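You operate a simulated robot arm through the tools that you are given. There is no shell and no other tool. Be economical: measure what you need, move in short steps, check, and stop when the job is done.

Carry out the task below with a simulated two-armed robot. There is one attempt and no reset: what you move stays moved.

## Task
Lower the tilting table, prise up the left bead, then open both clamps.
Fine: use the wedge and put it back; leave the bead lying in the frame. Set down upright: orange wedge.
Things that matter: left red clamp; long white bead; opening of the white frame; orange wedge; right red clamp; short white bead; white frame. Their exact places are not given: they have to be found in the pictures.

Only the result counts: the job must be done as asked and must still hold three seconds after the hand-in. Knocking over, shifting, dropping, spilling or breaking anything else fails it.

## Robot
Two 7-joint arms with fingered hands on one trunk, on a base that drives. Base frame: it is fixed to the floor where the robot stands at the start and does not move with it; the origin is under the middle of the robot, x ahead of it, y to its left, z up. Lengths are in mm, angles in rad, forces in N, time in s.
The left shoulder is at the start at [50, 170, 1314], the right one opposite. With the tool pointing down near the work surface each hand reaches from about 100 to 720 mm from the robot's upright axis, wherever it stands, measured 20 degrees to its own side. Places, roughly: left red clamp [600, 500, 1100]; long white bead (30x2x3 cm) [700, 300, 1100]; opening of the white frame [600, 300, 1000]; right red clamp [600, 100, 1100]; short white bead (17x2x3 cm) [600, 500, 1000]. Payload 4 kg a hand.
The TCP of each hand is the grasp point between the finger pads, 26 mm short of the fingertips. In the tool frame z runs along the fingers and y along their closing line. Largest opening 132 mm; the body of the gripper starts 73 mm behind the TCP. The gripper is a hand of 4 fingers: y runs from the thumb to the fingers, the wrist lies at [0, 0, -224] in the tool frame.
Orientation is told as [roll, pitch, yaw] about the base's x, y, z axes, in that order, counted from this pose: with the fingers straight down and closing along the base's y, the tool's x points along the base's -x, its y along +y and its z along -z.

## Interface
- The arms move only by the tool move_arm. It takes "left_rows", "right_rows" or both (then of equal length, played together; a hand with none holds still); each is a list of rows, each a list of 6 numbers: the shift along the base's x, y, z in mm, then the turn, a rotation vector about the base's x, y, z in rad. In form: [[dx, dy, dz, rx, ry, rz], ...]. A call has 1 to 20 rows; each row shifts and turns the commanded pose from where the row before left it. A row lasts 0.2 s, in which the tool goes at most 50 mm and 0.15 rad; a call with a longer step from one row to the next is refused whole. Where a pose cannot be reached the arm comes as near as it can. A force on the tool above 40 N (or 10 N above the force at the start of the call, whichever is more), or a blocked arm, ends the call early, and 0.2 s more pass. In this call time passes only in rows, and 0.2 s behind the last. The reply holds the time, the measured pose of the TCP, the force on the tool along the base axes, the opening and the grip force, in the units named above and with some noise, with the torque about the TCP (base axes, N m) and any sound that the robot's microphone picked up.
- Cameras (640 x 400 px; columns grow to the right, rows downward): "scene" is now at [128.6, 15.1, 1494.8]; the picture's right is [0.17, -0.99, 0.00], its down [-0.53, -0.09, -0.84] and it looks along [0.83, 0.14, -0.54] (base axes); focal length 250 px, centre (320, 200). "left" rides on the left gripper at [-73, 6, -94] in its tool frame; the picture's right is [-0.08, -1.00, 0.00], its down [0.79, -0.06, -0.62] and it looks along [0.61, -0.05, 0.79] (tool axes); focal length 230 px, centre (320, 200). "right" rides on the right gripper at [73, 6, -94] in its tool frame; the picture's right is [-0.08, 1.00, 0.00], its down [-0.78, -0.06, -0.62] and it looks along [-0.62, -0.05, 0.79] (tool axes); focal length 230 px, centre (320, 200).
- snapshot(camera): a new picture of that camera. The clock stands still meanwhile.
- lift_body(by): slides the trunk up (or, below 0, down) by that many mm; the arms and the scene camera ride with it, the base frame stays. It gives what a move gives, with no picture.
- drive_base(legs): drives the robot by 1 to 6 legs, each [ahead, left, turn to the left] in mm, mm and rad, along the robot's own axes; the way and the turn of a leg run together, so that a leg with both is an arc; at most 1500 mm and 3.142 rad a leg. The arms and the cameras ride along, it lands a little off, and it stops where it bumps. It gives what a move gives.
- move_fingers(finger1, finger2, finger3, thumb_bend, hand): sets how far each is bent, from 0 (flat) to 1 (curled in); at 0.3 the hand is open as for a grip, at 0.7 the pads meet at the TCP. One left out holds its place. A second passes; each finger stops where it meets its share of the squeeze, and holds until it gets a number again. It is the only way to open and close the hand. It gives what a move gives, with no picture; readings hold the bend of each and the force on the fingers (four entries, about 0 where the hand has none), thumb and palm.
- aim_head(pan, tilt): turns the head with the scene camera to pan (to the left, within 1.396 rad either way) and tilt (down, from -0.506 to 1.204), counted from straight ahead of the robot. It gives what a move gives.
- measure_at(camera, pixels): for up to 12 pixels [column, row] of the newest picture of that camera ("zoom" is the newest enlarged one), the place [x, y, z] in the base frame of the surface seen there, good to about 2 mm. The clock stands still meanwhile.
- zoom(camera, box): a new picture of the part [left, top, right, bottom] of that camera's present view, enlarged. The clock stands still meanwhile.
- finish_job(): hands the job in; it is judged then, once.

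Work in short steps. Measure before you move; look again where a grasp or a placing could have gone wrong, and mend it. You have 80 turns and 62 pictures in all, those below and enlarged ones among them. Open the grippers and draw the arms clear of the work before you hand the job in, unless the task says otherwise.

The tools are called after ">>>" as a command line: name --argument value ..., lists and objects as JSON in quotes. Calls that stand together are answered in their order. move_arm: Moves the arms, as the interface text tells. Its arguments: {"type":"object","properties":{"left_rows":{"type":"array","items":{"type":"array","items":{"type":"number"}}},"right_rows":{"type":"array","items":{"type":"array","items":{"type":"number"}}}},"required":[]} The other tools are called the same way: lift_body (by) slides the trunk up or down; move_fingers (finger1, finger2, finger3, thumb_bend, hand) moves the fingers one by one; drive_base (legs) drives the base; aim_head (pan, tilt) turns the head that bears the scene camera; snapshot (camera) takes a picture; measure_at (camera, pixels) gives the place of the surface under pixels of a picture; zoom (camera, box) takes an enlarged picture of a part of a camera's view; finish_job () hands the job in.

At the start:

```text
clock: 0.0
left_ee_pos: [450.9, 400.4, 1385.5]
left_tool_rot: [0.0, 0.0, -0.001]
left_contact_force: [1.0, -0.9, -0.6]
left_wrist_torque: [-0.03, 0.05, -0.03]
left_grip_width: 131.8
left_finger_force: 0.1
left_shape: jaw
left_bend: [0.3, 0.3, 0.3, 0.3]
left_finger forces: [0.1, 0.1, 0.1, 0.0, 0.0, 0.0]
right_ee_pos: [388.6, -37.1, 1311.8]
right_tool_rot: [-0.001, 0.001, 0.0]
right_contact_force: [-0.1, 0.2, 0.7]
right_wrist_torque: [0.02, -0.05, -0.04]
right_grip_width: 131.6
right_finger_force: 0.1
right_shape: jaw
right_bend: [0.3, 0.3, 0.3, 0.3]
right_finger forces: [0.1, 0.0, 0.1, 0.0, 0.0, 0.0]
trunk travel left (down, up): [-325.0, 26.0]
robot x, y, heading: [1.0, -2.5, 0.002]
head pan, tilt: [0.169, 0.565]
```

scene: 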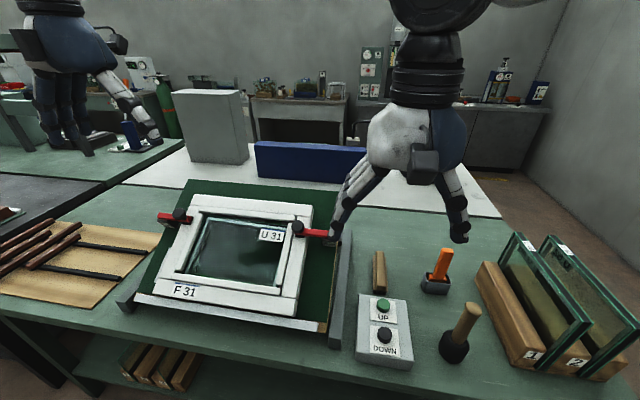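
right: 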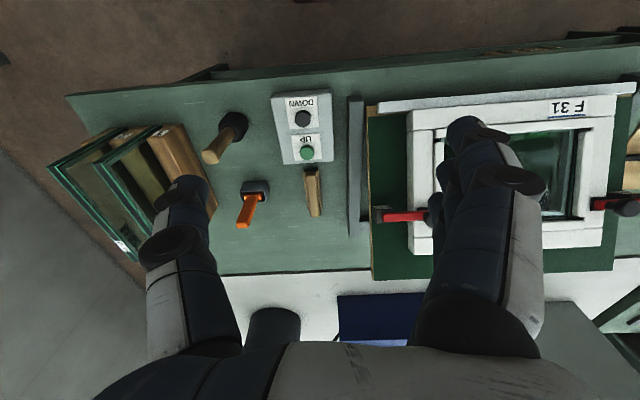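
left: 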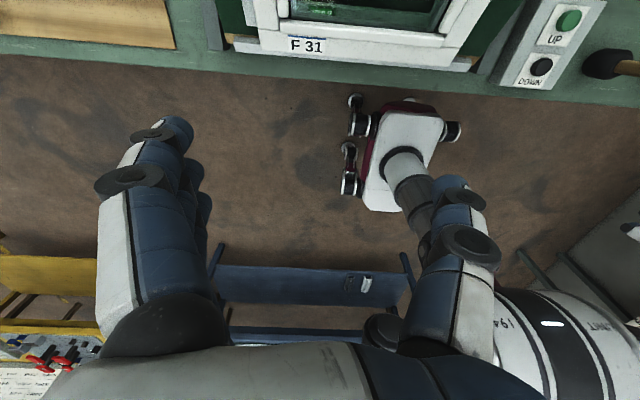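

The scene shows the frame on a tilting table, the buttons UP (383,305) and DOWN (385,336), and the orange wedge in a holder at (440,265). I zoom in on each and measure.

>>> zoom --camera "scene" --box '[120, 170, 350, 345]'

>>> measure_at --camera "scene" --pixels '[[383, 303], [385, 334], [446, 250], [438, 275], [434, 289], [180, 218], [165, 217], [299, 228], [315, 234], [380, 270], [470, 312], [453, 345]]'

>>> zoom --camera "scene" --box '[340, 230, 500, 370]'

```text
2.29 times, centred on (235, 258) of scene
```

zoom: 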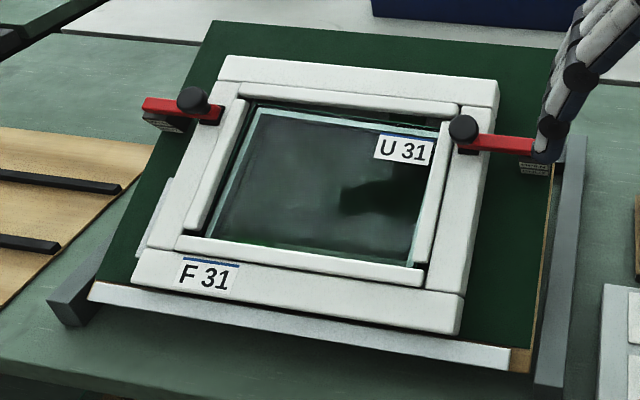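

```text
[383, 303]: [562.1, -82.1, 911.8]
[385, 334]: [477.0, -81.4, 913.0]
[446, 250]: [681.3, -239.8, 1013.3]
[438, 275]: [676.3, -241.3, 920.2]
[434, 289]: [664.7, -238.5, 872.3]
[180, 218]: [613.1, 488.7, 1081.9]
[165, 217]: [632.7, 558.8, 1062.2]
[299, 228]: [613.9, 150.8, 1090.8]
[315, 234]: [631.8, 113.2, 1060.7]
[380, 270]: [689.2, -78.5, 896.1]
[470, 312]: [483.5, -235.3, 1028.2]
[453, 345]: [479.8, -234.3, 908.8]
```

```text
2.86 times, centred on (420, 300) of scene
```

zoom: 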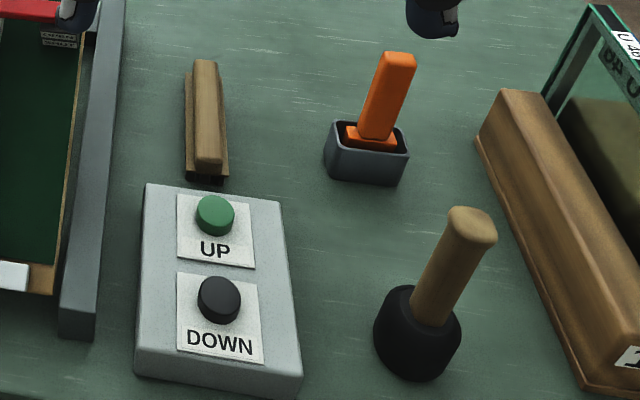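

DOWN button's top is at (477,-81,913). I shape the right hand to a poke (middle finger and thumb pads meeting, others curled) and see how it looks above the button.

>>> move_fingers --hand "right" --finger1 1.0 --finger2 0.7 --finger3 1.0 --thumb_bend 0.7

>>> move_arm --right_rows '[[11, -5.5, -40, 0, 0, 0], [11, -5.5, -40, 0, 0, 0], [11, -5.5, -40, 0, 0, 0], [11, -5.5, -40, 0, 0, 0], [11, -5.5, -40, 0, 0, 0], [11, -5.5, -40, 0, 0, 0], [11, -5.5, -40, 0, 0, 0], [11, -5.5, -40, 0, 0, 0]]'

>>> snapshot --camera "scene"

>>> snapshot --camera "right"

```text
clock: 1.0
left_ee_pos: [451.6, 401.4, 1385.0]
left_tool_rot: [0.0, 0.0, -0.001]
left_contact_force: [0.6, 0.3, -0.8]
left_wrist_torque: [-0.01, -0.01, 0.03]
left_grip_width: 131.7
left_finger_force: 0.2
left_shape: jaw
left_bend: [0.3, 0.3, 0.3, 0.3]
left_finger forces: [0.1, 0.0, 0.0, 0.0, 0.0, 0.1]
right_ee_pos: [387.9, -36.5, 1311.7]
right_tool_rot: [0.0, 0.0, 0.001]
right_contact_force: [1.0, -0.1, 0.3]
right_wrist_torque: [0.01, 0.0, 0.02]
right_grip_width: 39.1
right_finger_force: 0.0
right_shape: fingers
right_bend: [1.0, 0.7, 1.0, 0.7]
right_finger forces: [0.0, 0.0, 0.0, 0.2, 0.0, 0.1]
trunk travel left (down, up): [-325.0, 26.0]
robot x, y, heading: [0.3, 2.1, 0.003]
head pan, tilt: [0.169, 0.565]
```

```text
clock: 2.8
left_ee_pos: [452.0, 401.4, 1385.2]
left_tool_rot: [0.001, 0.002, 0.0]
left_contact_force: [0.2, 0.2, -0.8]
left_wrist_torque: [-0.01, 0.02, 0.0]
left_grip_width: 131.9
left_finger_force: 0.0
left_shape: jaw
left_bend: [0.3, 0.3, 0.3, 0.3]
left_finger forces: [0.0, 0.0, 0.0, 0.0, 0.1, 0.1]
right_ee_pos: [474.6, -80.8, 993.9]
right_tool_rot: [0.0, -0.001, 0.0]
right_contact_force: [0.4, 0.3, -0.2]
right_wrist_torque: [-0.02, 0.03, 0.01]
right_grip_width: 38.9
right_finger_force: 0.1
right_shape: fingers
right_bend: [1.0, 0.7, 1.0, 0.7]
right_finger forces: [0.1, 0.1, 0.0, 0.0, 0.0, 0.0]
trunk travel left (down, up): [-325.0, 26.0]
robot x, y, heading: [-2.6, -4.5, -0.001]
head pan, tilt: [0.169, 0.565]
```

```text
56 pictures are left
```

scene: 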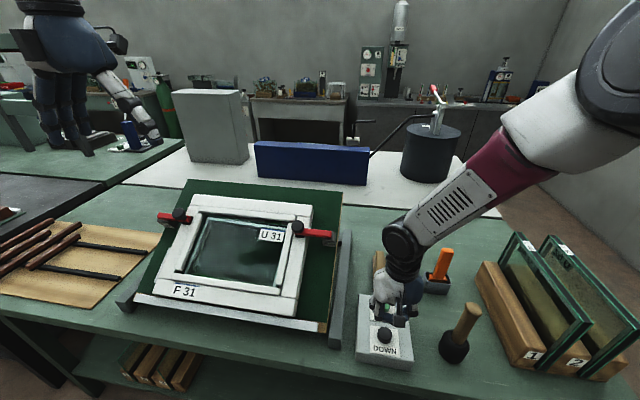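

```text
55 pictures are left
```

right: 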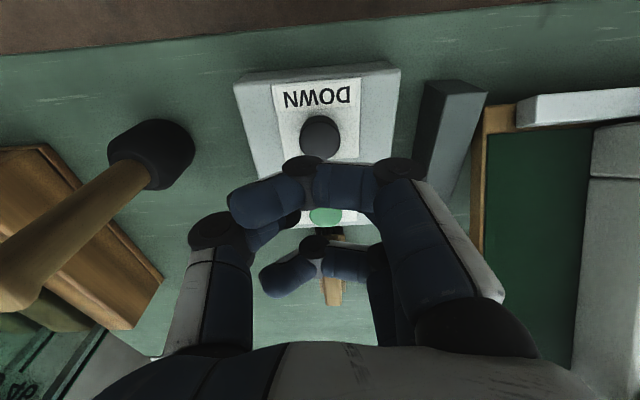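

Pads hang about over DOWN (320,135 in right view). I lower gently in short rows until the button gives.

>>> move_arm --right_rows '[[2, 0, -20, 0, 0, 0], [0, 0, -20, 0, 0, 0], [0, 0, -8, 0, 0, 0], [0, 0, -5, 0, 0, 0]]'

>>> zoom --camera "scene" --box '[340, 230, 500, 370]'

```text
clock: 3.8
left_ee_pos: [450.3, 400.6, 1386.5]
left_tool_rot: [0.0, -0.001, -0.001]
left_contact_force: [0.9, 0.1, 0.4]
left_wrist_torque: [-0.03, -0.05, 0.01]
left_grip_width: 131.9
left_finger_force: 0.1
left_shape: jaw
left_bend: [0.3, 0.3, 0.3, 0.3]
left_finger forces: [0.0, 0.0, 0.1, 0.0, 0.0, 0.1]
right_ee_pos: [476.6, -80.2, 937.6]
right_tool_rot: [-0.002, -0.002, 0.001]
right_contact_force: [0.9, -0.3, 2.1]
right_wrist_torque: [-0.07, -0.02, 0.01]
right_grip_width: 39.1
right_finger_force: 0.9
right_shape: fingers
right_bend: [1.0, 0.7, 1.0, 0.7]
right_finger forces: [0.0, 0.1, 0.1, 0.1, 2.1, 0.0]
trunk travel left (down, up): [-325.0, 26.0]
robot x, y, heading: [-0.9, 0.3, 0.002]
head pan, tilt: [0.169, 0.565]
```

```text
2.86 times, centred on (420, 300) of scene
```

zoom: 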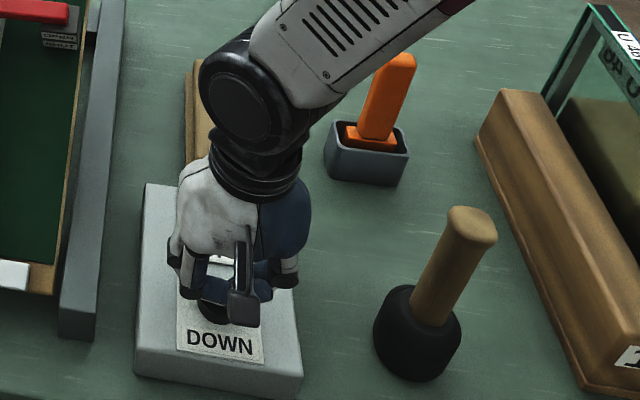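

The tips touch the button (2 N). I press further in small steps.

>>> move_arm --right_rows '[[0, 0, -3, 0, 0, 0], [0, 0, -3, 0, 0, 0], [0, 0, 0, 0, 0, 0], [0, 0, 0, 0, 0, 0]]'

>>> snapshot --camera "scene"

```text
clock: 4.8
left_ee_pos: [450.0, 401.6, 1386.2]
left_tool_rot: [-0.001, -0.003, 0.001]
left_contact_force: [0.8, -0.5, 0.6]
left_wrist_torque: [0.04, 0.02, 0.02]
left_grip_width: 131.9
left_finger_force: 0.0
left_shape: jaw
left_bend: [0.3, 0.3, 0.3, 0.3]
left_finger forces: [0.0, 0.0, 0.0, 0.0, 0.0, 0.1]
right_ee_pos: [477.8, -80.0, 932.7]
right_tool_rot: [0.001, -0.002, 0.001]
right_contact_force: [1.6, 0.0, 16.0]
right_wrist_torque: [-0.13, -0.01, -0.03]
right_grip_width: 38.5
right_finger_force: 7.6
right_shape: fingers
right_bend: [1.0, 0.7, 1.0, 0.7]
right_finger forces: [0.0, 5.2, 0.0, 0.0, 11.2, 0.0]
trunk travel left (down, up): [-325.0, 26.0]
robot x, y, heading: [2.6, -0.9, 0.002]
head pan, tilt: [0.169, 0.565]
```

```text
53 pictures are left
```

scene: 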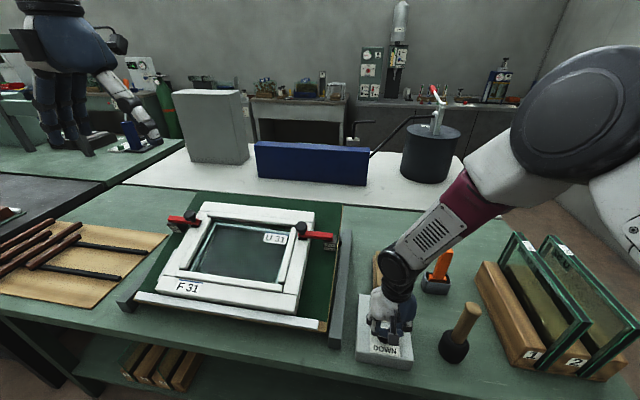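

The table is sinking while DOWN is held. I keep holding.

>>> move_arm --right_rows '[[0, 0, 0, 0, 0, 0], [0, 0, 0, 0, 0, 0], [0, 0, 0, 0, 0, 0], [0, 0, 0, 0, 0, 0], [0, 0, 0, 0, 0, 0], [0, 0, 0, 0, 0, 0], [0, 0, 0, 0, 0, 0], [0, 0, 0, 0, 0, 0], [0, 0, 0, 0, 0, 0], [0, 0, 0, 0, 0, 0], [0, 0, 0, 0, 0, 0], [0, 0, 0, 0, 0, 0], [0, 0, 0, 0, 0, 0], [0, 0, 0, 0, 0, 0], [0, 0, 0, 0, 0, 0], [0, 0, 0, 0, 0, 0], [0, 0, 0, 0, 0, 0], [0, 0, 0, 0, 0, 0], [0, 0, 0, 0, 0, 0], [0, 0, 0, 0, 0, 0]]'

>>> snapshot --camera "scene"

>>> measure_at --camera "scene" --pixels '[[200, 200], [315, 210], [337, 198], [330, 240], [150, 300], [290, 325], [183, 285]]'

```text
clock: 9.0
left_ee_pos: [450.9, 400.4, 1385.9]
left_tool_rot: [0.0, -0.002, 0.001]
left_contact_force: [0.5, -0.1, -0.2]
left_wrist_torque: [-0.03, 0.01, 0.02]
left_grip_width: 132.0
left_finger_force: 0.0
left_shape: jaw
left_bend: [0.3, 0.3, 0.3, 0.3]
left_finger forces: [0.0, 0.0, 0.1, 0.1, 0.0, 0.1]
right_ee_pos: [477.4, -80.3, 933.0]
right_tool_rot: [0.001, -0.002, 0.001]
right_contact_force: [3.9, -1.4, 18.0]
right_wrist_torque: [-0.13, -0.12, 0.03]
right_grip_width: 38.5
right_finger_force: 9.1
right_shape: fingers
right_bend: [1.0, 0.7, 1.0, 0.7]
right_finger forces: [0.1, 5.2, 0.0, 0.1, 12.8, 0.1]
trunk travel left (down, up): [-325.0, 26.0]
robot x, y, heading: [-0.8, -2.2, -0.007]
head pan, tilt: [0.169, 0.565]
```

```text
52 pictures are left
```

scene: 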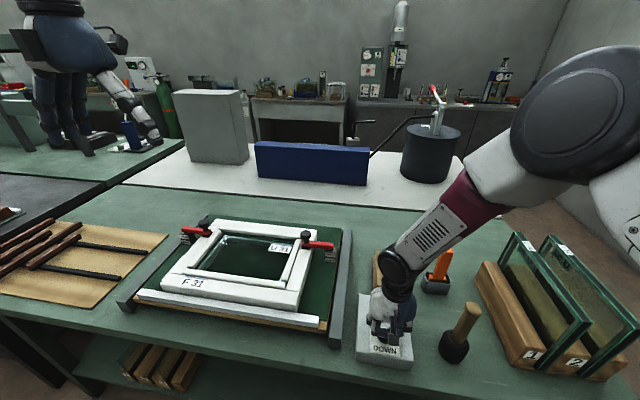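

```text
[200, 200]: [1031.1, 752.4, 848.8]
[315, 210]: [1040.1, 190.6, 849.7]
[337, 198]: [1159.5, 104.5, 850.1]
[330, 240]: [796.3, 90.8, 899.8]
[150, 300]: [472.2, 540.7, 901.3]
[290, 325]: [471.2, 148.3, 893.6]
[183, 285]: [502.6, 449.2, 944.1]
```

The board looks close to flat. I check board heights and hold one more second.

>>> move_arm --right_rows '[[0, 0, 0, 0, 0, 0], [0, 0, 0, 0, 0, 0], [0, 0, 0, 0, 0, 0], [0, 0, 0, 0, 0, 0], [0, 0, 0, 0, 0, 0], [0, 0, 0, 0, 0, 0], [0, 0, 0, 0, 0, 0], [0, 0, 0, 0, 0, 0]]'

>>> zoom --camera "scene" --box '[120, 195, 370, 345]'

>>> measure_at --camera "zoom" --pixels '[[545, 110], [520, 180], [500, 270], [280, 70], [480, 90], [60, 200], [240, 215], [290, 125], [500, 330]]'

```text
clock: 10.8
left_ee_pos: [450.6, 401.3, 1384.0]
left_tool_rot: [0.001, -0.001, -0.001]
left_contact_force: [-0.4, 0.1, -0.8]
left_wrist_torque: [-0.03, -0.02, -0.01]
left_grip_width: 131.8
left_finger_force: 0.0
left_shape: jaw
left_bend: [0.3, 0.3, 0.3, 0.3]
left_finger forces: [0.0, 0.0, 0.0, 0.0, 0.0, 0.1]
right_ee_pos: [477.5, -80.9, 932.6]
right_tool_rot: [0.0, -0.002, 0.001]
right_contact_force: [4.1, -2.2, 17.9]
right_wrist_torque: [-0.16, -0.11, 0.0]
right_grip_width: 38.6
right_finger_force: 8.9
right_shape: fingers
right_bend: [1.0, 0.7, 1.0, 0.7]
right_finger forces: [0.0, 5.0, 0.0, 0.1, 12.7, 0.0]
trunk travel left (down, up): [-325.0, 26.0]
robot x, y, heading: [1.1, -0.3, 0.001]
head pan, tilt: [0.169, 0.565]
```

```text
2.56 times, centred on (245, 270) of scene
```

zoom: 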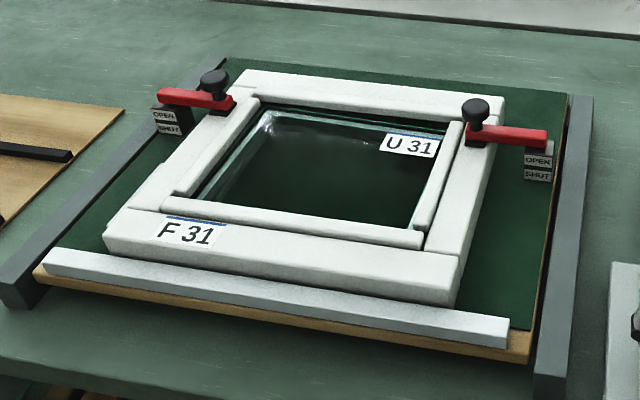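

```text
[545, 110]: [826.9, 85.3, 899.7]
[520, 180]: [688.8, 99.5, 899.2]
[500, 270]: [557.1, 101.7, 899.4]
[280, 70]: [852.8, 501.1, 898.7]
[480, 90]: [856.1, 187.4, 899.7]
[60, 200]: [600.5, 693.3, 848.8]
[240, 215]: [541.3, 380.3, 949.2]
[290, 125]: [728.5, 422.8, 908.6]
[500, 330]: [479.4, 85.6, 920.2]
```

The board is level at z≈899. I lift the right hand off and look closely at wedge and left bead.

>>> move_arm --right_rows '[[0, 0, 20, 0, 0, 0], [0, 0, 40, 0, 0, 0], [-20, 0, 45, 0, 0, 0], [-30, 0, 45, 0, 0, 0], [-40, 0, 30, 0, 0, 0], [-40, 0, 0, 0, 0, 0]]'

>>> zoom --camera "scene" --box '[405, 235, 475, 305]'

>>> zoom --camera "scene" --box '[160, 210, 260, 300]'

```text
refused: row 4 steps farther than a row can; nothing moved
```

```text
5.71 times, centred on (440, 270) of scene
```

zoom: 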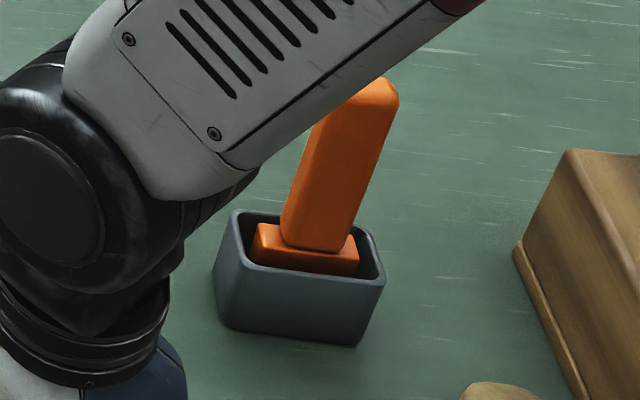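

```text
4.44 times, centred on (210, 255) of scene
```

zoom: 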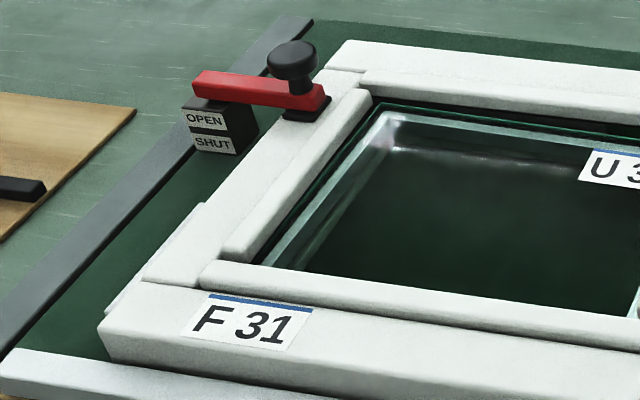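

Refused for row length; I repeat the lift with shorter steps.

>>> move_arm --right_rows '[[0, 0, 20, 0, 0, 0], [0, 0, 40, 0, 0, 0], [0, 0, 45, 0, 0, 0], [0, 0, 45, 0, 0, 0], [-30, 0, 30, 0, 0, 0], [-40, 0, 0, 0, 0, 0]]'

>>> move_fingers --hand "right" --finger1 0.3 --finger2 0.3 --finger3 0.3 --thumb_bend 0.3

>>> zoom --camera "scene" --box '[405, 235, 475, 305]'

>>> measure_at --camera "zoom" --pixels '[[365, 88], [350, 100], [300, 235], [325, 243], [330, 180], [275, 240], [355, 245], [300, 250], [240, 215], [380, 270], [300, 285], [250, 260]]'

```text
clock: 12.2
left_ee_pos: [449.8, 400.8, 1386.0]
left_tool_rot: [-0.001, -0.002, 0.0]
left_contact_force: [-0.2, -0.2, 1.0]
left_wrist_torque: [-0.01, -0.02, 0.03]
left_grip_width: 131.7
left_finger_force: 0.1
left_shape: jaw
left_bend: [0.3, 0.3, 0.3, 0.3]
left_finger forces: [0.0, 0.0, 0.0, 0.0, 0.0, 0.0]
right_ee_pos: [406.2, -80.2, 1114.0]
right_tool_rot: [0.0, 0.0, 0.0]
right_contact_force: [-0.3, 0.1, 0.5]
right_wrist_torque: [0.02, -0.04, -0.04]
right_grip_width: 38.8
right_finger_force: 0.0
right_shape: fingers
right_bend: [1.0, 0.7, 1.0, 0.7]
right_finger forces: [0.0, 0.0, 0.0, 0.1, 0.1, 0.0]
trunk travel left (down, up): [-325.0, 26.0]
robot x, y, heading: [-4.1, -1.9, -0.003]
head pan, tilt: [0.169, 0.565]
```

```text
clock: 13.2
left_ee_pos: [450.6, 401.4, 1384.6]
left_tool_rot: [0.001, 0.0, -0.001]
left_contact_force: [-0.1, -0.3, -1.0]
left_wrist_torque: [0.0, 0.0, 0.01]
left_grip_width: 131.9
left_finger_force: 0.1
left_shape: jaw
left_bend: [0.3, 0.3, 0.3, 0.3]
left_finger forces: [0.1, 0.1, 0.0, 0.1, 0.0, 0.0]
right_ee_pos: [408.2, -81.3, 1113.4]
right_tool_rot: [-0.002, 0.001, 0.001]
right_contact_force: [-0.2, 0.0, -0.2]
right_wrist_torque: [0.04, 0.0, 0.0]
right_grip_width: 135.9
right_finger_force: 0.0
right_shape: fingers
right_bend: [0.3, 0.3, 0.3, 0.3]
right_finger forces: [0.1, 0.0, 0.0, 0.0, 0.0, 0.1]
trunk travel left (down, up): [-325.0, 26.0]
robot x, y, heading: [2.5, -4.1, 0.004]
head pan, tilt: [0.169, 0.565]
```

```text
5.71 times, centred on (440, 270) of scene
```

zoom: 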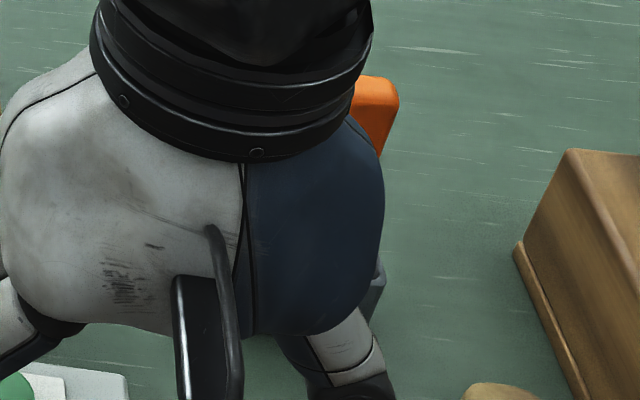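

```text
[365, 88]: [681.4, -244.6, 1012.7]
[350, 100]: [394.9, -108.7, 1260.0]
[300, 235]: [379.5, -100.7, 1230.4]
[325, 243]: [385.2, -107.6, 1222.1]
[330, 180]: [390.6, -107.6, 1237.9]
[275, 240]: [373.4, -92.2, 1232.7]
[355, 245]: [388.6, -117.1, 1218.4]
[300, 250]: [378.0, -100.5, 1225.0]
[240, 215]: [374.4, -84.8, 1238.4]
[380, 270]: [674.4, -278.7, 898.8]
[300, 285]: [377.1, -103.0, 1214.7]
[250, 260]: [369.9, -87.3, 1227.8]
```

The hand blocks the view, so I move it over nearer the wedge and look with the wrist camera; I also measure the table's front edge for driving.

>>> move_arm --right_rows '[[35, -32, 0, 0, 0, 0], [35, -32, 0, 0, 0, 0], [35, -32, 5, 0, 0, 0], [35, -32, 5, 0, 0, 0], [35, -32, 10, 0, 0, 0]]'

>>> snapshot --camera "right"

>>> snapshot --camera "scene"

>>> measure_at --camera "scene" --pixels '[[50, 330], [200, 360], [60, 375], [100, 355]]'

```text
clock: 14.4
left_ee_pos: [450.8, 399.5, 1384.3]
left_tool_rot: [-0.001, 0.0, 0.0]
left_contact_force: [0.5, -0.1, 0.2]
left_wrist_torque: [0.0, 0.0, 0.02]
left_grip_width: 131.7
left_finger_force: 0.0
left_shape: jaw
left_bend: [0.3, 0.3, 0.3, 0.3]
left_finger forces: [0.0, 0.0, 0.0, 0.0, 0.0, 0.0]
right_ee_pos: [582.6, -241.6, 1133.6]
right_tool_rot: [0.002, 0.0, -0.001]
right_contact_force: [-0.3, -0.1, 0.1]
right_wrist_torque: [0.01, 0.04, 0.0]
right_grip_width: 135.6
right_finger_force: 0.0
right_shape: fingers
right_bend: [0.3, 0.3, 0.3, 0.3]
right_finger forces: [0.1, 0.0, 0.0, 0.0, 0.1, 0.0]
trunk travel left (down, up): [-325.0, 26.0]
robot x, y, heading: [0.8, -3.0, -0.002]
head pan, tilt: [0.169, 0.565]
```

```text
47 pictures are left
```

right: 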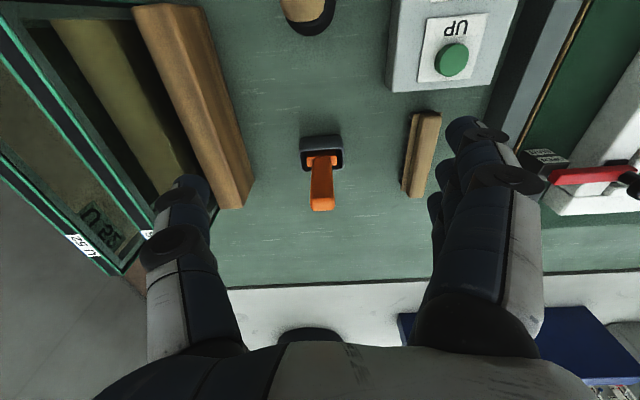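

```text
46 pictures are left
```

scene: 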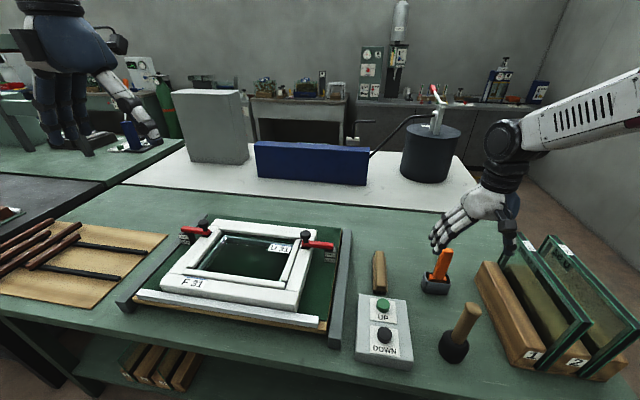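

```text
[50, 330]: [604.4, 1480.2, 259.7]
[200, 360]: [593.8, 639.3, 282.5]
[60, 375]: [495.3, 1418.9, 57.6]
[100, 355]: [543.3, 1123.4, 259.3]
```

The wedge's handle is seen at (322,190) in the wrist view. Robot's base front is well short of the table edge (x≈370), so I drive 80 mm ahead for reach; all hands are above everything.

>>> drive_base --legs '[[80, 0, 0]]'

>>> zoom --camera "right" --box '[260, 100, 400, 240]'

```text
clock: 15.5
left_ee_pos: [531.9, 401.5, 1384.2]
left_tool_rot: [0.0, -0.001, 0.001]
left_contact_force: [1.1, 0.9, 0.0]
left_wrist_torque: [0.01, 0.01, -0.01]
left_grip_width: 131.6
left_finger_force: 0.1
left_shape: jaw
left_bend: [0.3, 0.3, 0.3, 0.3]
left_finger forces: [0.0, 0.0, 0.0, 0.0, 0.0, 0.0]
right_ee_pos: [664.5, -238.5, 1132.6]
right_tool_rot: [-0.001, 0.0, 0.001]
right_contact_force: [0.3, 0.6, -0.4]
right_wrist_torque: [0.02, -0.02, -0.02]
right_grip_width: 135.9
right_finger_force: 0.0
right_shape: fingers
right_bend: [0.3, 0.3, 0.3, 0.3]
right_finger forces: [0.0, 0.0, 0.0, 0.0, 0.1, 0.1]
trunk travel left (down, up): [-325.0, 26.0]
robot x, y, heading: [78.6, 2.3, -0.001]
head pan, tilt: [0.169, 0.565]
```

```text
2.86 times, centred on (330, 170) of right
```

zoom: 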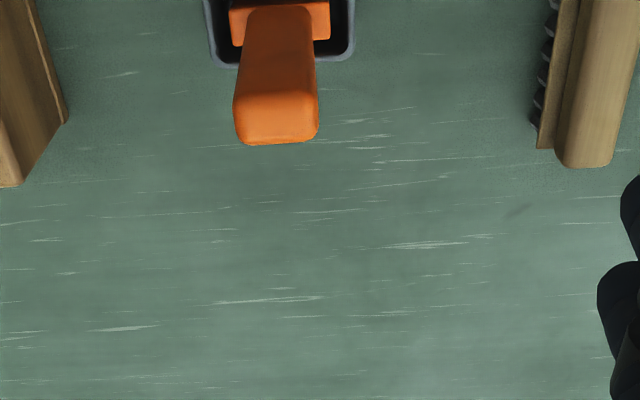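

>>> snapshot --camera "right"

>>> zoom --camera "right" --box '[270, 50, 370, 150]'

>>> measure_at --camera "zoom" --pixels '[[300, 360], [380, 360], [225, 345], [335, 335], [210, 170], [435, 170], [190, 240], [260, 200], [400, 210], [300, 240], [200, 60], [420, 50]]'

```text
44 pictures are left
```

right: 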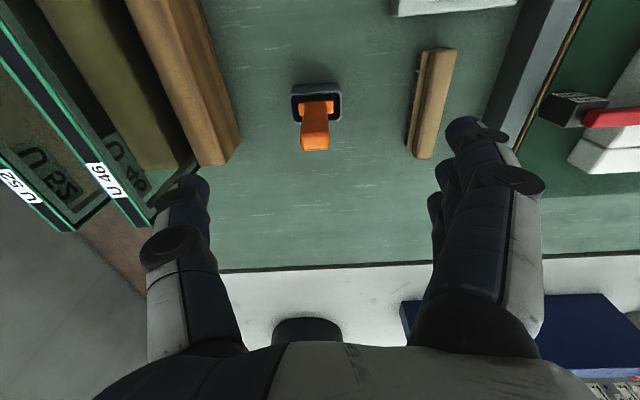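

```text
4.00 times, centred on (320, 100) of right
```

zoom: 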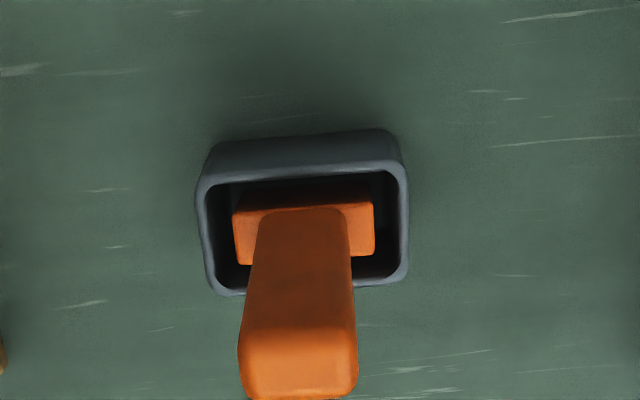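

```text
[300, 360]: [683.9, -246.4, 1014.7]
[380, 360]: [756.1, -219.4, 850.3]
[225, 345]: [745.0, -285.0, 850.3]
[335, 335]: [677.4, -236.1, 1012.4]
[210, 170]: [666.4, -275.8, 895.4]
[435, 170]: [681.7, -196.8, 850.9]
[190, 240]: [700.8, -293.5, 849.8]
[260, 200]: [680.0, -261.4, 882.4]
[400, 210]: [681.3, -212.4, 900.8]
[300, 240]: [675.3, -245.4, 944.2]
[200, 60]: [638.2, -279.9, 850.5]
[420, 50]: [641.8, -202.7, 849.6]
```

Wedge: handle ≈29 mm wide in y, centre about (686,-245), top at z 1015, in a box with rim z≈900. I turn the hand by -90° so it closes on the thin faces, above the wedge.

>>> move_arm --right_rows '[[2, -0.6, 0, 0, 0, -0.1428], [2, -0.6, 0, 0, 0, -0.1428], [2, -0.6, 0, 0, 0, -0.1428], [2, -0.6, 0, 0, 0, -0.1428], [2, -0.6, 0, 0, 0, -0.1428], [2, -0.6, 0, 0, 0, -0.1428], [2, -0.6, 0, 0, 0, -0.1428], [2, -0.6, 0, 0, 0, -0.1428], [2, -0.6, 0, 0, 0, -0.1428], [2, -0.6, 0, 0, 0, -0.1428], [2, -0.6, 0, 0, 0, -0.1428]]'

>>> snapshot --camera "right"

```text
clock: 17.9
left_ee_pos: [531.5, 402.2, 1385.7]
left_tool_rot: [0.001, 0.001, 0.001]
left_contact_force: [-0.2, 0.8, 0.8]
left_wrist_torque: [0.04, -0.01, 0.0]
left_grip_width: 131.9
left_finger_force: 0.1
left_shape: jaw
left_bend: [0.3, 0.3, 0.3, 0.3]
left_finger forces: [0.0, 0.0, 0.0, 0.0, 0.0, 0.1]
right_ee_pos: [684.9, -246.1, 1131.1]
right_tool_rot: [0.0, 0.0, -1.572]
right_contact_force: [0.0, -0.1, 0.3]
right_wrist_torque: [-0.02, -0.01, 0.0]
right_grip_width: 135.6
right_finger_force: 0.0
right_shape: fingers
right_bend: [0.3, 0.3, 0.3, 0.3]
right_finger forces: [0.0, 0.0, 0.0, 0.1, 0.0, 0.1]
trunk travel left (down, up): [-325.0, 26.0]
robot x, y, heading: [84.4, -4.0, 0.002]
head pan, tilt: [0.169, 0.565]
```

```text
42 pictures are left
```

right: 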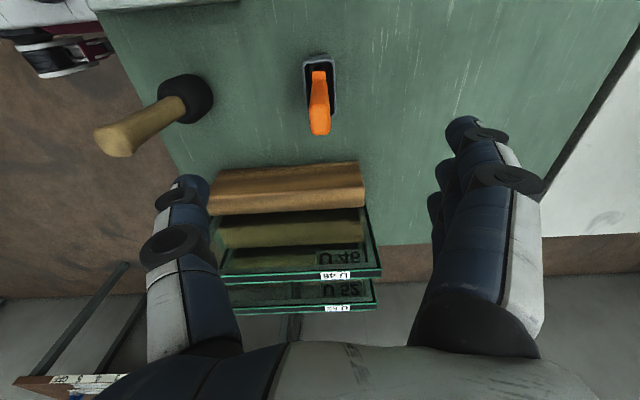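

The handle (320,100) is centred between the fingers. I check clearance to the glass rack before descending.

>>> measure_at --camera "right" --pixels '[[290, 172], [290, 187], [300, 212], [300, 271], [320, 120], [319, 128], [320, 65], [310, 120], [329, 120]]'

>>> move_arm --right_rows '[[0, 0, -40, 0, 0, 0], [0, 0, -40, 0, 0, 0], [0, 0, -30, 0, 0, 0], [0, 0, -25, 0, 0, 0], [0, 0, -20, 0, 0, 0]]'

>>> snapshot --camera "right"

```text
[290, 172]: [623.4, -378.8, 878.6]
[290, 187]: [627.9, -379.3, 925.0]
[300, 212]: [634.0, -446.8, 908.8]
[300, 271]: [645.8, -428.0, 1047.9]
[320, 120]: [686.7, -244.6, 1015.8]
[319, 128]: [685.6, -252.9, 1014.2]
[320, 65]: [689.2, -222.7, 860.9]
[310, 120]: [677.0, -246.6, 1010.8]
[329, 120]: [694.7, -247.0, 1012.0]
```

```text
clock: 19.1
left_ee_pos: [531.5, 400.4, 1384.6]
left_tool_rot: [0.001, 0.001, 0.002]
left_contact_force: [-0.1, 1.0, 0.0]
left_wrist_torque: [-0.01, 0.03, 0.01]
left_grip_width: 131.8
left_finger_force: 0.0
left_shape: jaw
left_bend: [0.3, 0.3, 0.3, 0.3]
left_finger forces: [0.0, 0.0, 0.0, 0.0, 0.1, 0.0]
right_ee_pos: [685.2, -245.5, 977.8]
right_tool_rot: [0.0, 0.001, -1.57]
right_contact_force: [0.5, 0.7, 0.2]
right_wrist_torque: [-0.04, 0.0, -0.03]
right_grip_width: 135.9
right_finger_force: 0.0
right_shape: fingers
right_bend: [0.3, 0.3, 0.3, 0.3]
right_finger forces: [0.0, 0.0, 0.0, 0.1, 0.0, 0.0]
trunk travel left (down, up): [-325.0, 26.0]
robot x, y, heading: [80.4, -0.3, -0.001]
head pan, tilt: [0.169, 0.565]
```

```text
41 pictures are left
```

right: 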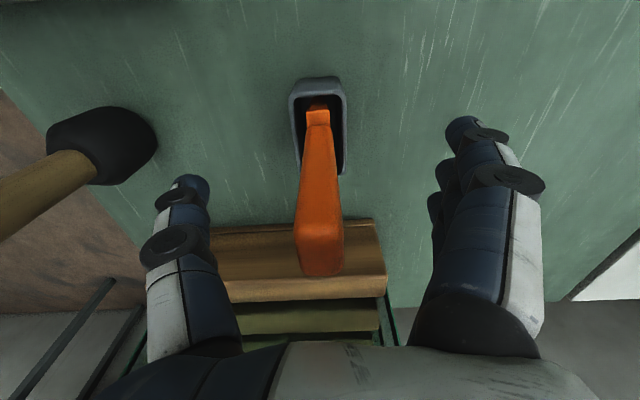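

The handle is between the fingers; I close.

>>> move_fingers --hand "right" --finger1 0.8 --finger2 0.8 --finger3 0.8 --thumb_bend 0.8

>>> move_arm --right_rows '[[0, 0, 15, 0, 0, 0], [0, 0, 30, 0, 0, 0], [0, 0, 40, 0, 0, 0], [0, 0, 45, 0, 0, 0], [0, 0, 45, 0, 0, 0], [0, 0, 40, 0, 0, 0]]'

>>> snapshot --camera "right"

>>> snapshot --camera "scene"

```text
clock: 20.1
left_ee_pos: [530.7, 401.2, 1386.4]
left_tool_rot: [-0.001, -0.001, 0.001]
left_contact_force: [-0.5, 0.1, -0.4]
left_wrist_torque: [-0.01, -0.02, -0.01]
left_grip_width: 131.7
left_finger_force: 0.1
left_shape: jaw
left_bend: [0.3, 0.3, 0.3, 0.3]
left_finger forces: [0.1, 0.1, 0.1, 0.1, 0.0, 0.1]
right_ee_pos: [682.9, -244.6, 978.0]
right_tool_rot: [0.0, 0.001, -1.57]
right_contact_force: [-0.2, -0.8, -1.0]
right_wrist_torque: [0.03, -0.02, 0.0]
right_grip_width: 10.4
right_finger_force: 13.6
right_shape: fingers
right_bend: [0.8, 0.67, 0.8, 0.72]
right_finger forces: [1.1, 11.0, 1.9, 0.0, 12.9, 0.1]
trunk travel left (down, up): [-325.0, 26.0]
robot x, y, heading: [77.8, 0.2, 0.006]
head pan, tilt: [0.169, 0.565]
```

```text
clock: 21.5
left_ee_pos: [530.7, 402.2, 1385.4]
left_tool_rot: [0.0, -0.003, 0.002]
left_contact_force: [-0.5, 0.6, -0.6]
left_wrist_torque: [0.0, -0.02, -0.02]
left_grip_width: 131.9
left_finger_force: 0.0
left_shape: jaw
left_bend: [0.3, 0.3, 0.3, 0.3]
left_finger forces: [0.0, 0.0, 0.0, 0.0, 0.0, 0.1]
right_ee_pos: [683.4, -244.9, 1192.3]
right_tool_rot: [-0.001, 0.0, -1.569]
right_contact_force: [-0.1, 0.5, -0.8]
right_wrist_torque: [-0.01, -0.02, 0.01]
right_grip_width: 10.5
right_finger_force: 13.6
right_shape: fingers
right_bend: [0.8, 0.67, 0.8, 0.72]
right_finger forces: [1.1, 11.2, 2.0, 0.1, 13.1, 0.0]
trunk travel left (down, up): [-325.0, 26.0]
robot x, y, heading: [80.9, 0.3, 0.005]
head pan, tilt: [0.169, 0.565]
```

```text
40 pictures are left
```

right: 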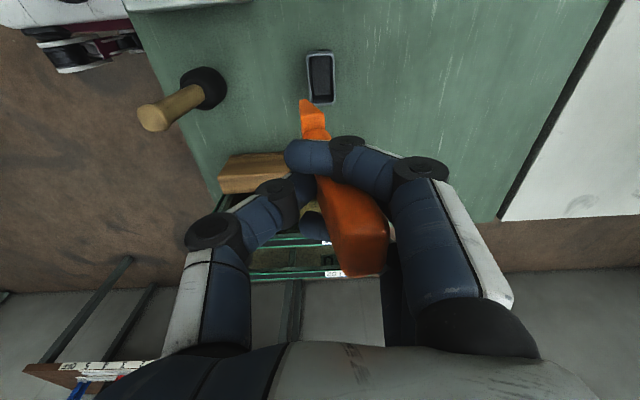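

```text
39 pictures are left
```

scene: 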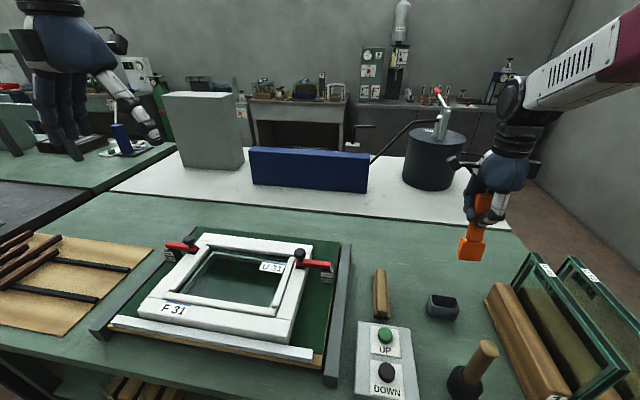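

The wedge is lifted out. It looks a little tilted in the grip; I zoom and measure its ends.

>>> zoom --camera "right" --box '[240, 70, 420, 290]'

>>> measure_at --camera "zoom" --pixels '[[220, 60], [250, 60], [235, 100], [260, 115], [330, 220], [350, 250], [340, 310], [310, 330], [390, 330], [360, 365]]'

>>> zoom --camera "scene" --box '[440, 150, 540, 270]'

>>> measure_at --camera "zoom" --pixels '[[150, 300], [205, 300], [170, 355], [200, 355], [145, 355], [220, 240], [240, 200], [205, 255], [255, 255], [160, 320], [180, 335], [190, 280]]'

```text
1.82 times, centred on (330, 180) of right
```

zoom: 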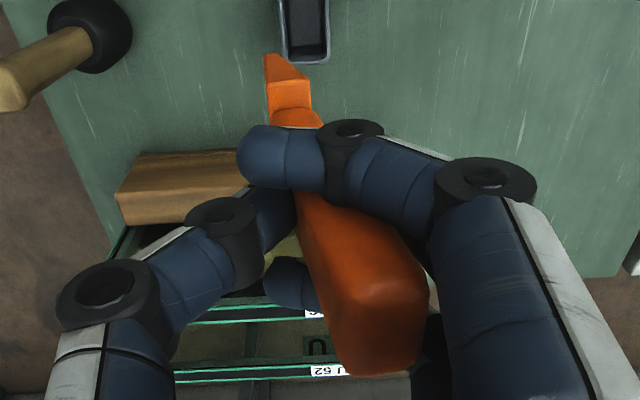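

```text
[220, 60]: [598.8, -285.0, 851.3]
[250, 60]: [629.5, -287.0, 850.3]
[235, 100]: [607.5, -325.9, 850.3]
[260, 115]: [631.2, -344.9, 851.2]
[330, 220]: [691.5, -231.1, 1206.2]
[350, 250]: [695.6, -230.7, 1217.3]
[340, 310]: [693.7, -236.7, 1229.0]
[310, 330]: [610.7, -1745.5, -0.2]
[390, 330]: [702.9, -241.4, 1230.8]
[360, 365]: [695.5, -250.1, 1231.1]
```

```text
3.33 times, centred on (490, 210) of scene
```

zoom: 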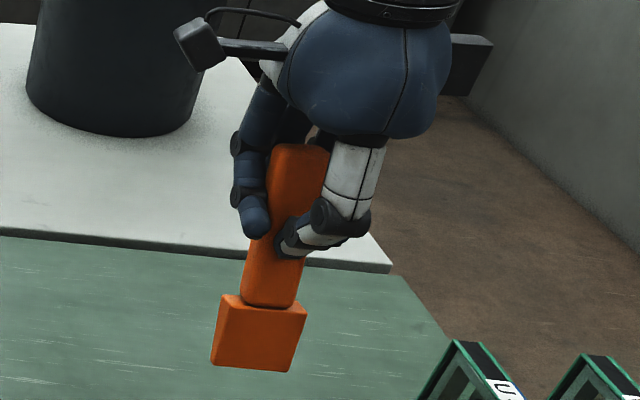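

```text
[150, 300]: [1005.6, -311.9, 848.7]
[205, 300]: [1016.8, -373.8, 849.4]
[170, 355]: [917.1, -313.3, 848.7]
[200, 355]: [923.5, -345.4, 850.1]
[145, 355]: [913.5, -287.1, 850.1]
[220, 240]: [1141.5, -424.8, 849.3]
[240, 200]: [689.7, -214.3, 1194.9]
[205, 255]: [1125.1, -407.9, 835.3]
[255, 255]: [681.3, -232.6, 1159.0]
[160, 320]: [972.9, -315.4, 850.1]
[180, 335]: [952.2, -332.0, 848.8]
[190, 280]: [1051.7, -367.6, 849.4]
```

I measure the blade pixels properly: right zoom (285,62), scene zoom (215,360)-(290,368).

>>> measure_at --camera "zoom" --pixels '[[219, 355], [280, 365], [250, 360], [250, 330], [225, 300], [295, 312], [260, 290], [280, 230], [290, 180], [275, 155], [320, 155]]'

>>> measure_at --camera "right" --pixels '[[316, 101], [315, 106], [318, 114], [325, 125], [318, 128], [326, 135], [317, 101]]'

```text
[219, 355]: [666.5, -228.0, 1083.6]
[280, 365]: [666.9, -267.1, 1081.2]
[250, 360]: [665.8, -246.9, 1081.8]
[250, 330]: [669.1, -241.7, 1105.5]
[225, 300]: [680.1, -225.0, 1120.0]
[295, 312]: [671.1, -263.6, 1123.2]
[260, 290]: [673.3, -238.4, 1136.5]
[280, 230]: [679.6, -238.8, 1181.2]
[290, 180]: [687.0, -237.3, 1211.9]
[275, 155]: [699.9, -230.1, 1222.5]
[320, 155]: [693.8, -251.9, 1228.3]
```

```text
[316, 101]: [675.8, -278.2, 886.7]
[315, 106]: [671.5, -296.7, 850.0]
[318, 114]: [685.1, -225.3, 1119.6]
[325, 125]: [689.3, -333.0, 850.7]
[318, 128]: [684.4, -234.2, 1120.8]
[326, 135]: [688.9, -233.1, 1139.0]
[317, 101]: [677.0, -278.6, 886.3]
```

Wedge tip is at about (667,-247,1082): 110 mm below TCP, 16 mm toward the thumb side (tilt ≈0.16 rad). Now I drive left 350 mm so that the right hand can work at the left bead.

>>> drive_base --legs '[[0, 350, 0]]'

>>> aim_head --pan 0.15 --tilt 0.85

>>> snapshot --camera "scene"

```text
clock: 25.1
left_ee_pos: [526.4, 754.0, 1385.3]
left_tool_rot: [0.001, -0.001, 0.009]
left_contact_force: [0.0, -0.6, 1.0]
left_wrist_torque: [0.02, -0.01, 0.0]
left_grip_width: 132.1
left_finger_force: 0.2
left_shape: jaw
left_bend: [0.3, 0.3, 0.3, 0.3]
left_finger forces: [0.0, 0.0, 0.1, 0.0, 0.0, 0.0]
right_ee_pos: [684.1, 107.8, 1192.2]
right_tool_rot: [-0.002, 0.0, -1.563]
right_contact_force: [-0.6, 0.5, -2.0]
right_wrist_torque: [0.01, -0.02, 0.01]
right_grip_width: 10.4
right_finger_force: 13.4
right_shape: fingers
right_bend: [0.8, 0.67, 0.8, 0.72]
right_finger forces: [1.2, 11.1, 1.8, 0.1, 13.1, 0.0]
trunk travel left (down, up): [-325.0, 26.0]
robot x, y, heading: [78.5, 346.1, 0.013]
head pan, tilt: [0.169, 0.565]
```

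```text
clock: 25.9
left_ee_pos: [525.2, 754.2, 1385.4]
left_tool_rot: [0.001, 0.0, 0.011]
left_contact_force: [-0.5, 0.1, 0.0]
left_wrist_torque: [0.02, 0.0, 0.05]
left_grip_width: 131.9
left_finger_force: 0.2
left_shape: jaw
left_bend: [0.3, 0.3, 0.3, 0.3]
left_finger forces: [0.0, 0.0, 0.1, 0.0, 0.0, 0.0]
right_ee_pos: [684.7, 107.0, 1191.3]
right_tool_rot: [0.0, 0.0, -1.562]
right_contact_force: [0.6, 0.6, -0.2]
right_wrist_torque: [0.01, -0.04, -0.04]
right_grip_width: 10.2
right_finger_force: 13.7
right_shape: fingers
right_bend: [0.8, 0.67, 0.8, 0.72]
right_finger forces: [1.1, 11.3, 1.8, 0.0, 13.1, 0.1]
trunk travel left (down, up): [-325.0, 26.0]
robot x, y, heading: [81.9, 350.7, 0.014]
head pan, tilt: [0.15, 0.85]
```

```text
36 pictures are left
```

scene: 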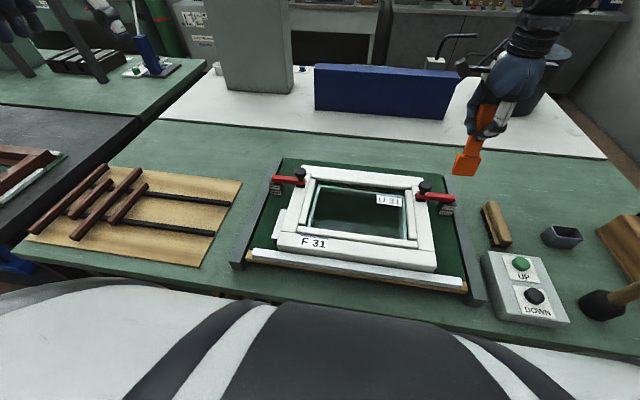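

Now I zoom onto the left bead and clamps.

>>> zoom --camera "scene" --box '[260, 160, 360, 260]'

>>> measure_at --camera "zoom" --pixels '[[300, 150], [285, 240], [270, 320], [310, 240], [330, 240], [370, 240], [255, 240], [225, 330], [320, 120], [240, 80], [170, 75], [330, 100]]'

```text
4.00 times, centred on (310, 210) of scene
```

zoom: 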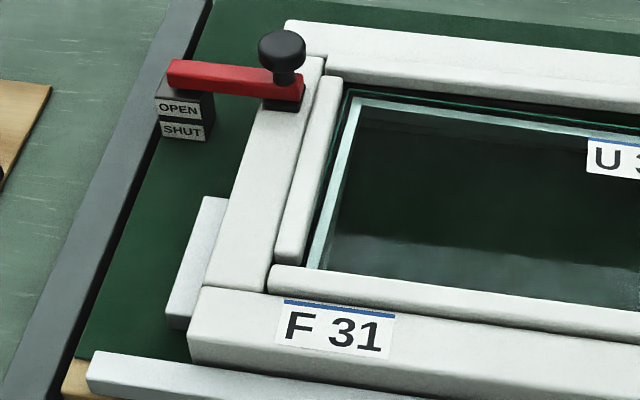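

```text
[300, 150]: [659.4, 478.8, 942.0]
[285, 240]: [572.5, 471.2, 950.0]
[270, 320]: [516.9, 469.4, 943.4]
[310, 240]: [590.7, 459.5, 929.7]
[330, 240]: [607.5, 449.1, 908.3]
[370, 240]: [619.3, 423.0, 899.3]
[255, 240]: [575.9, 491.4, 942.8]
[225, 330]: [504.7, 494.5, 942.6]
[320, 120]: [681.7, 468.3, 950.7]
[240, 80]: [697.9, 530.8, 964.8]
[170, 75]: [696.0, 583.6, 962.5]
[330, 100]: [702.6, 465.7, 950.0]
```

Bead top is z≈950 at y 461–479, frame top z≈943. I zoom tightly on the bead/frame joint.

>>> zoom --camera "scene" --box '[322, 175, 352, 235]'

>>> zoom --camera "scene" --box '[310, 205, 350, 235]'

```text
6.67 times, centred on (337, 205) of scene
```

zoom: 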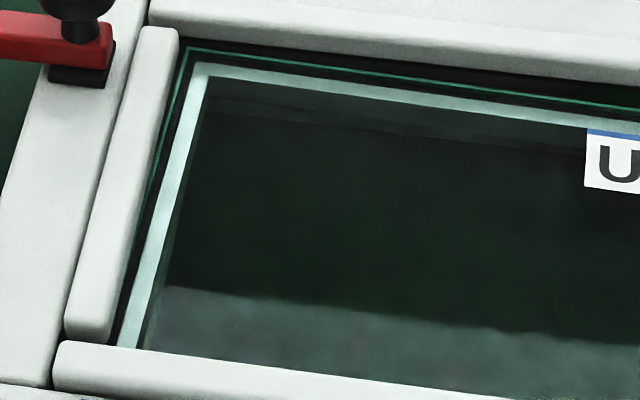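

```text
13.33 times, centred on (330, 220) of scene
```

zoom: 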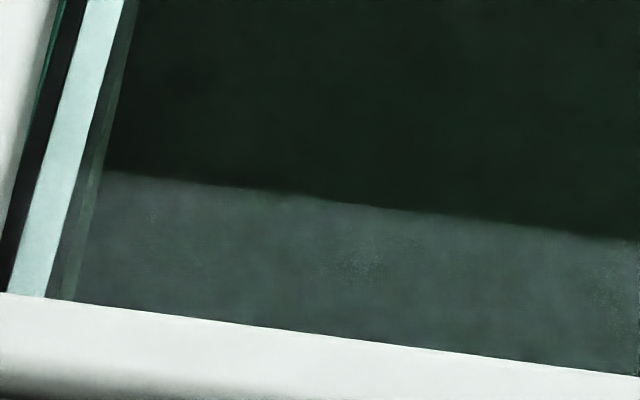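

The joint line between frame and bead at y≈479 is the place for the wedge. I bring the hand over it, turning back to yaw 0, tip well above.

>>> move_arm --right_rows '[[-6, 34, 0, 0, 0, 0.142], [-6, 34, 0, 0, 0, 0.142], [-6, 34, 0, 0, 0, 0.142], [-6, 34, 0, 0, 0, 0.142], [-6, 34, 0, 0, 0, 0.142], [-6, 34, 0, 0, 0, 0.142], [-6, 34, 0, 0, 0, 0.142], [-6, 34, 0, 0, 0, 0.142], [-6, 34, 0, 0, 0, 0.142], [-6, 34, 0, 0, 0, 0.142], [-6, 34, 0, 0, 0, 0.142]]'

>>> snapshot --camera "scene"

>>> snapshot --camera "right"

```text
clock: 28.5
left_ee_pos: [525.4, 753.1, 1386.4]
left_tool_rot: [0.0, -0.003, 0.01]
left_contact_force: [-0.2, 0.9, -0.3]
left_wrist_torque: [0.0, 0.02, -0.01]
left_grip_width: 131.8
left_finger_force: 0.1
left_shape: jaw
left_bend: [0.3, 0.3, 0.3, 0.3]
left_finger forces: [0.1, 0.1, 0.0, 0.0, 0.0, 0.0]
right_ee_pos: [652.2, 445.4, 1222.2]
right_tool_rot: [0.069, -0.01, -0.084]
right_contact_force: [-0.1, -0.1, -0.8]
right_wrist_torque: [0.02, -0.03, 0.01]
right_grip_width: 10.0
right_finger_force: 13.9
right_shape: fingers
right_bend: [0.8, 0.67, 0.8, 0.72]
right_finger forces: [1.0, 11.3, 1.9, 0.0, 13.1, 0.0]
trunk travel left (down, up): [-325.0, 26.0]
robot x, y, heading: [77.8, 353.3, 0.006]
head pan, tilt: [0.15, 0.85]
stopped in row 11 (right hand): the arm was blocked; the commanded pose is now the measured one
```

```text
32 pictures are left
```

scene: 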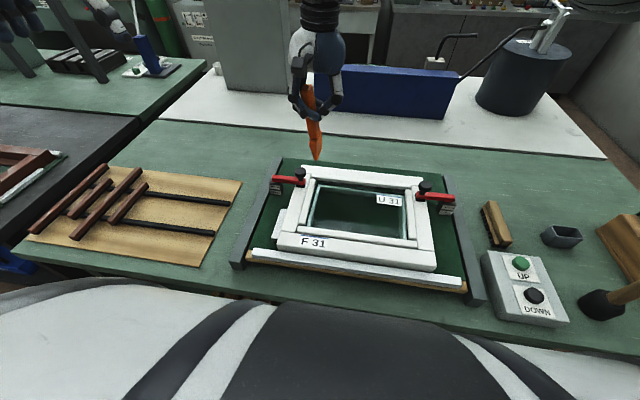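

```text
31 pictures are left
```

right: 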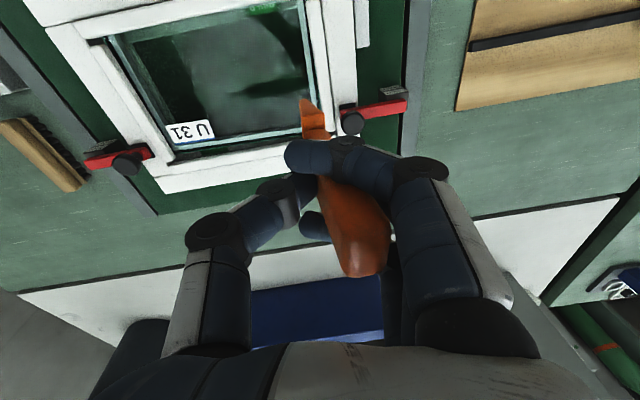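

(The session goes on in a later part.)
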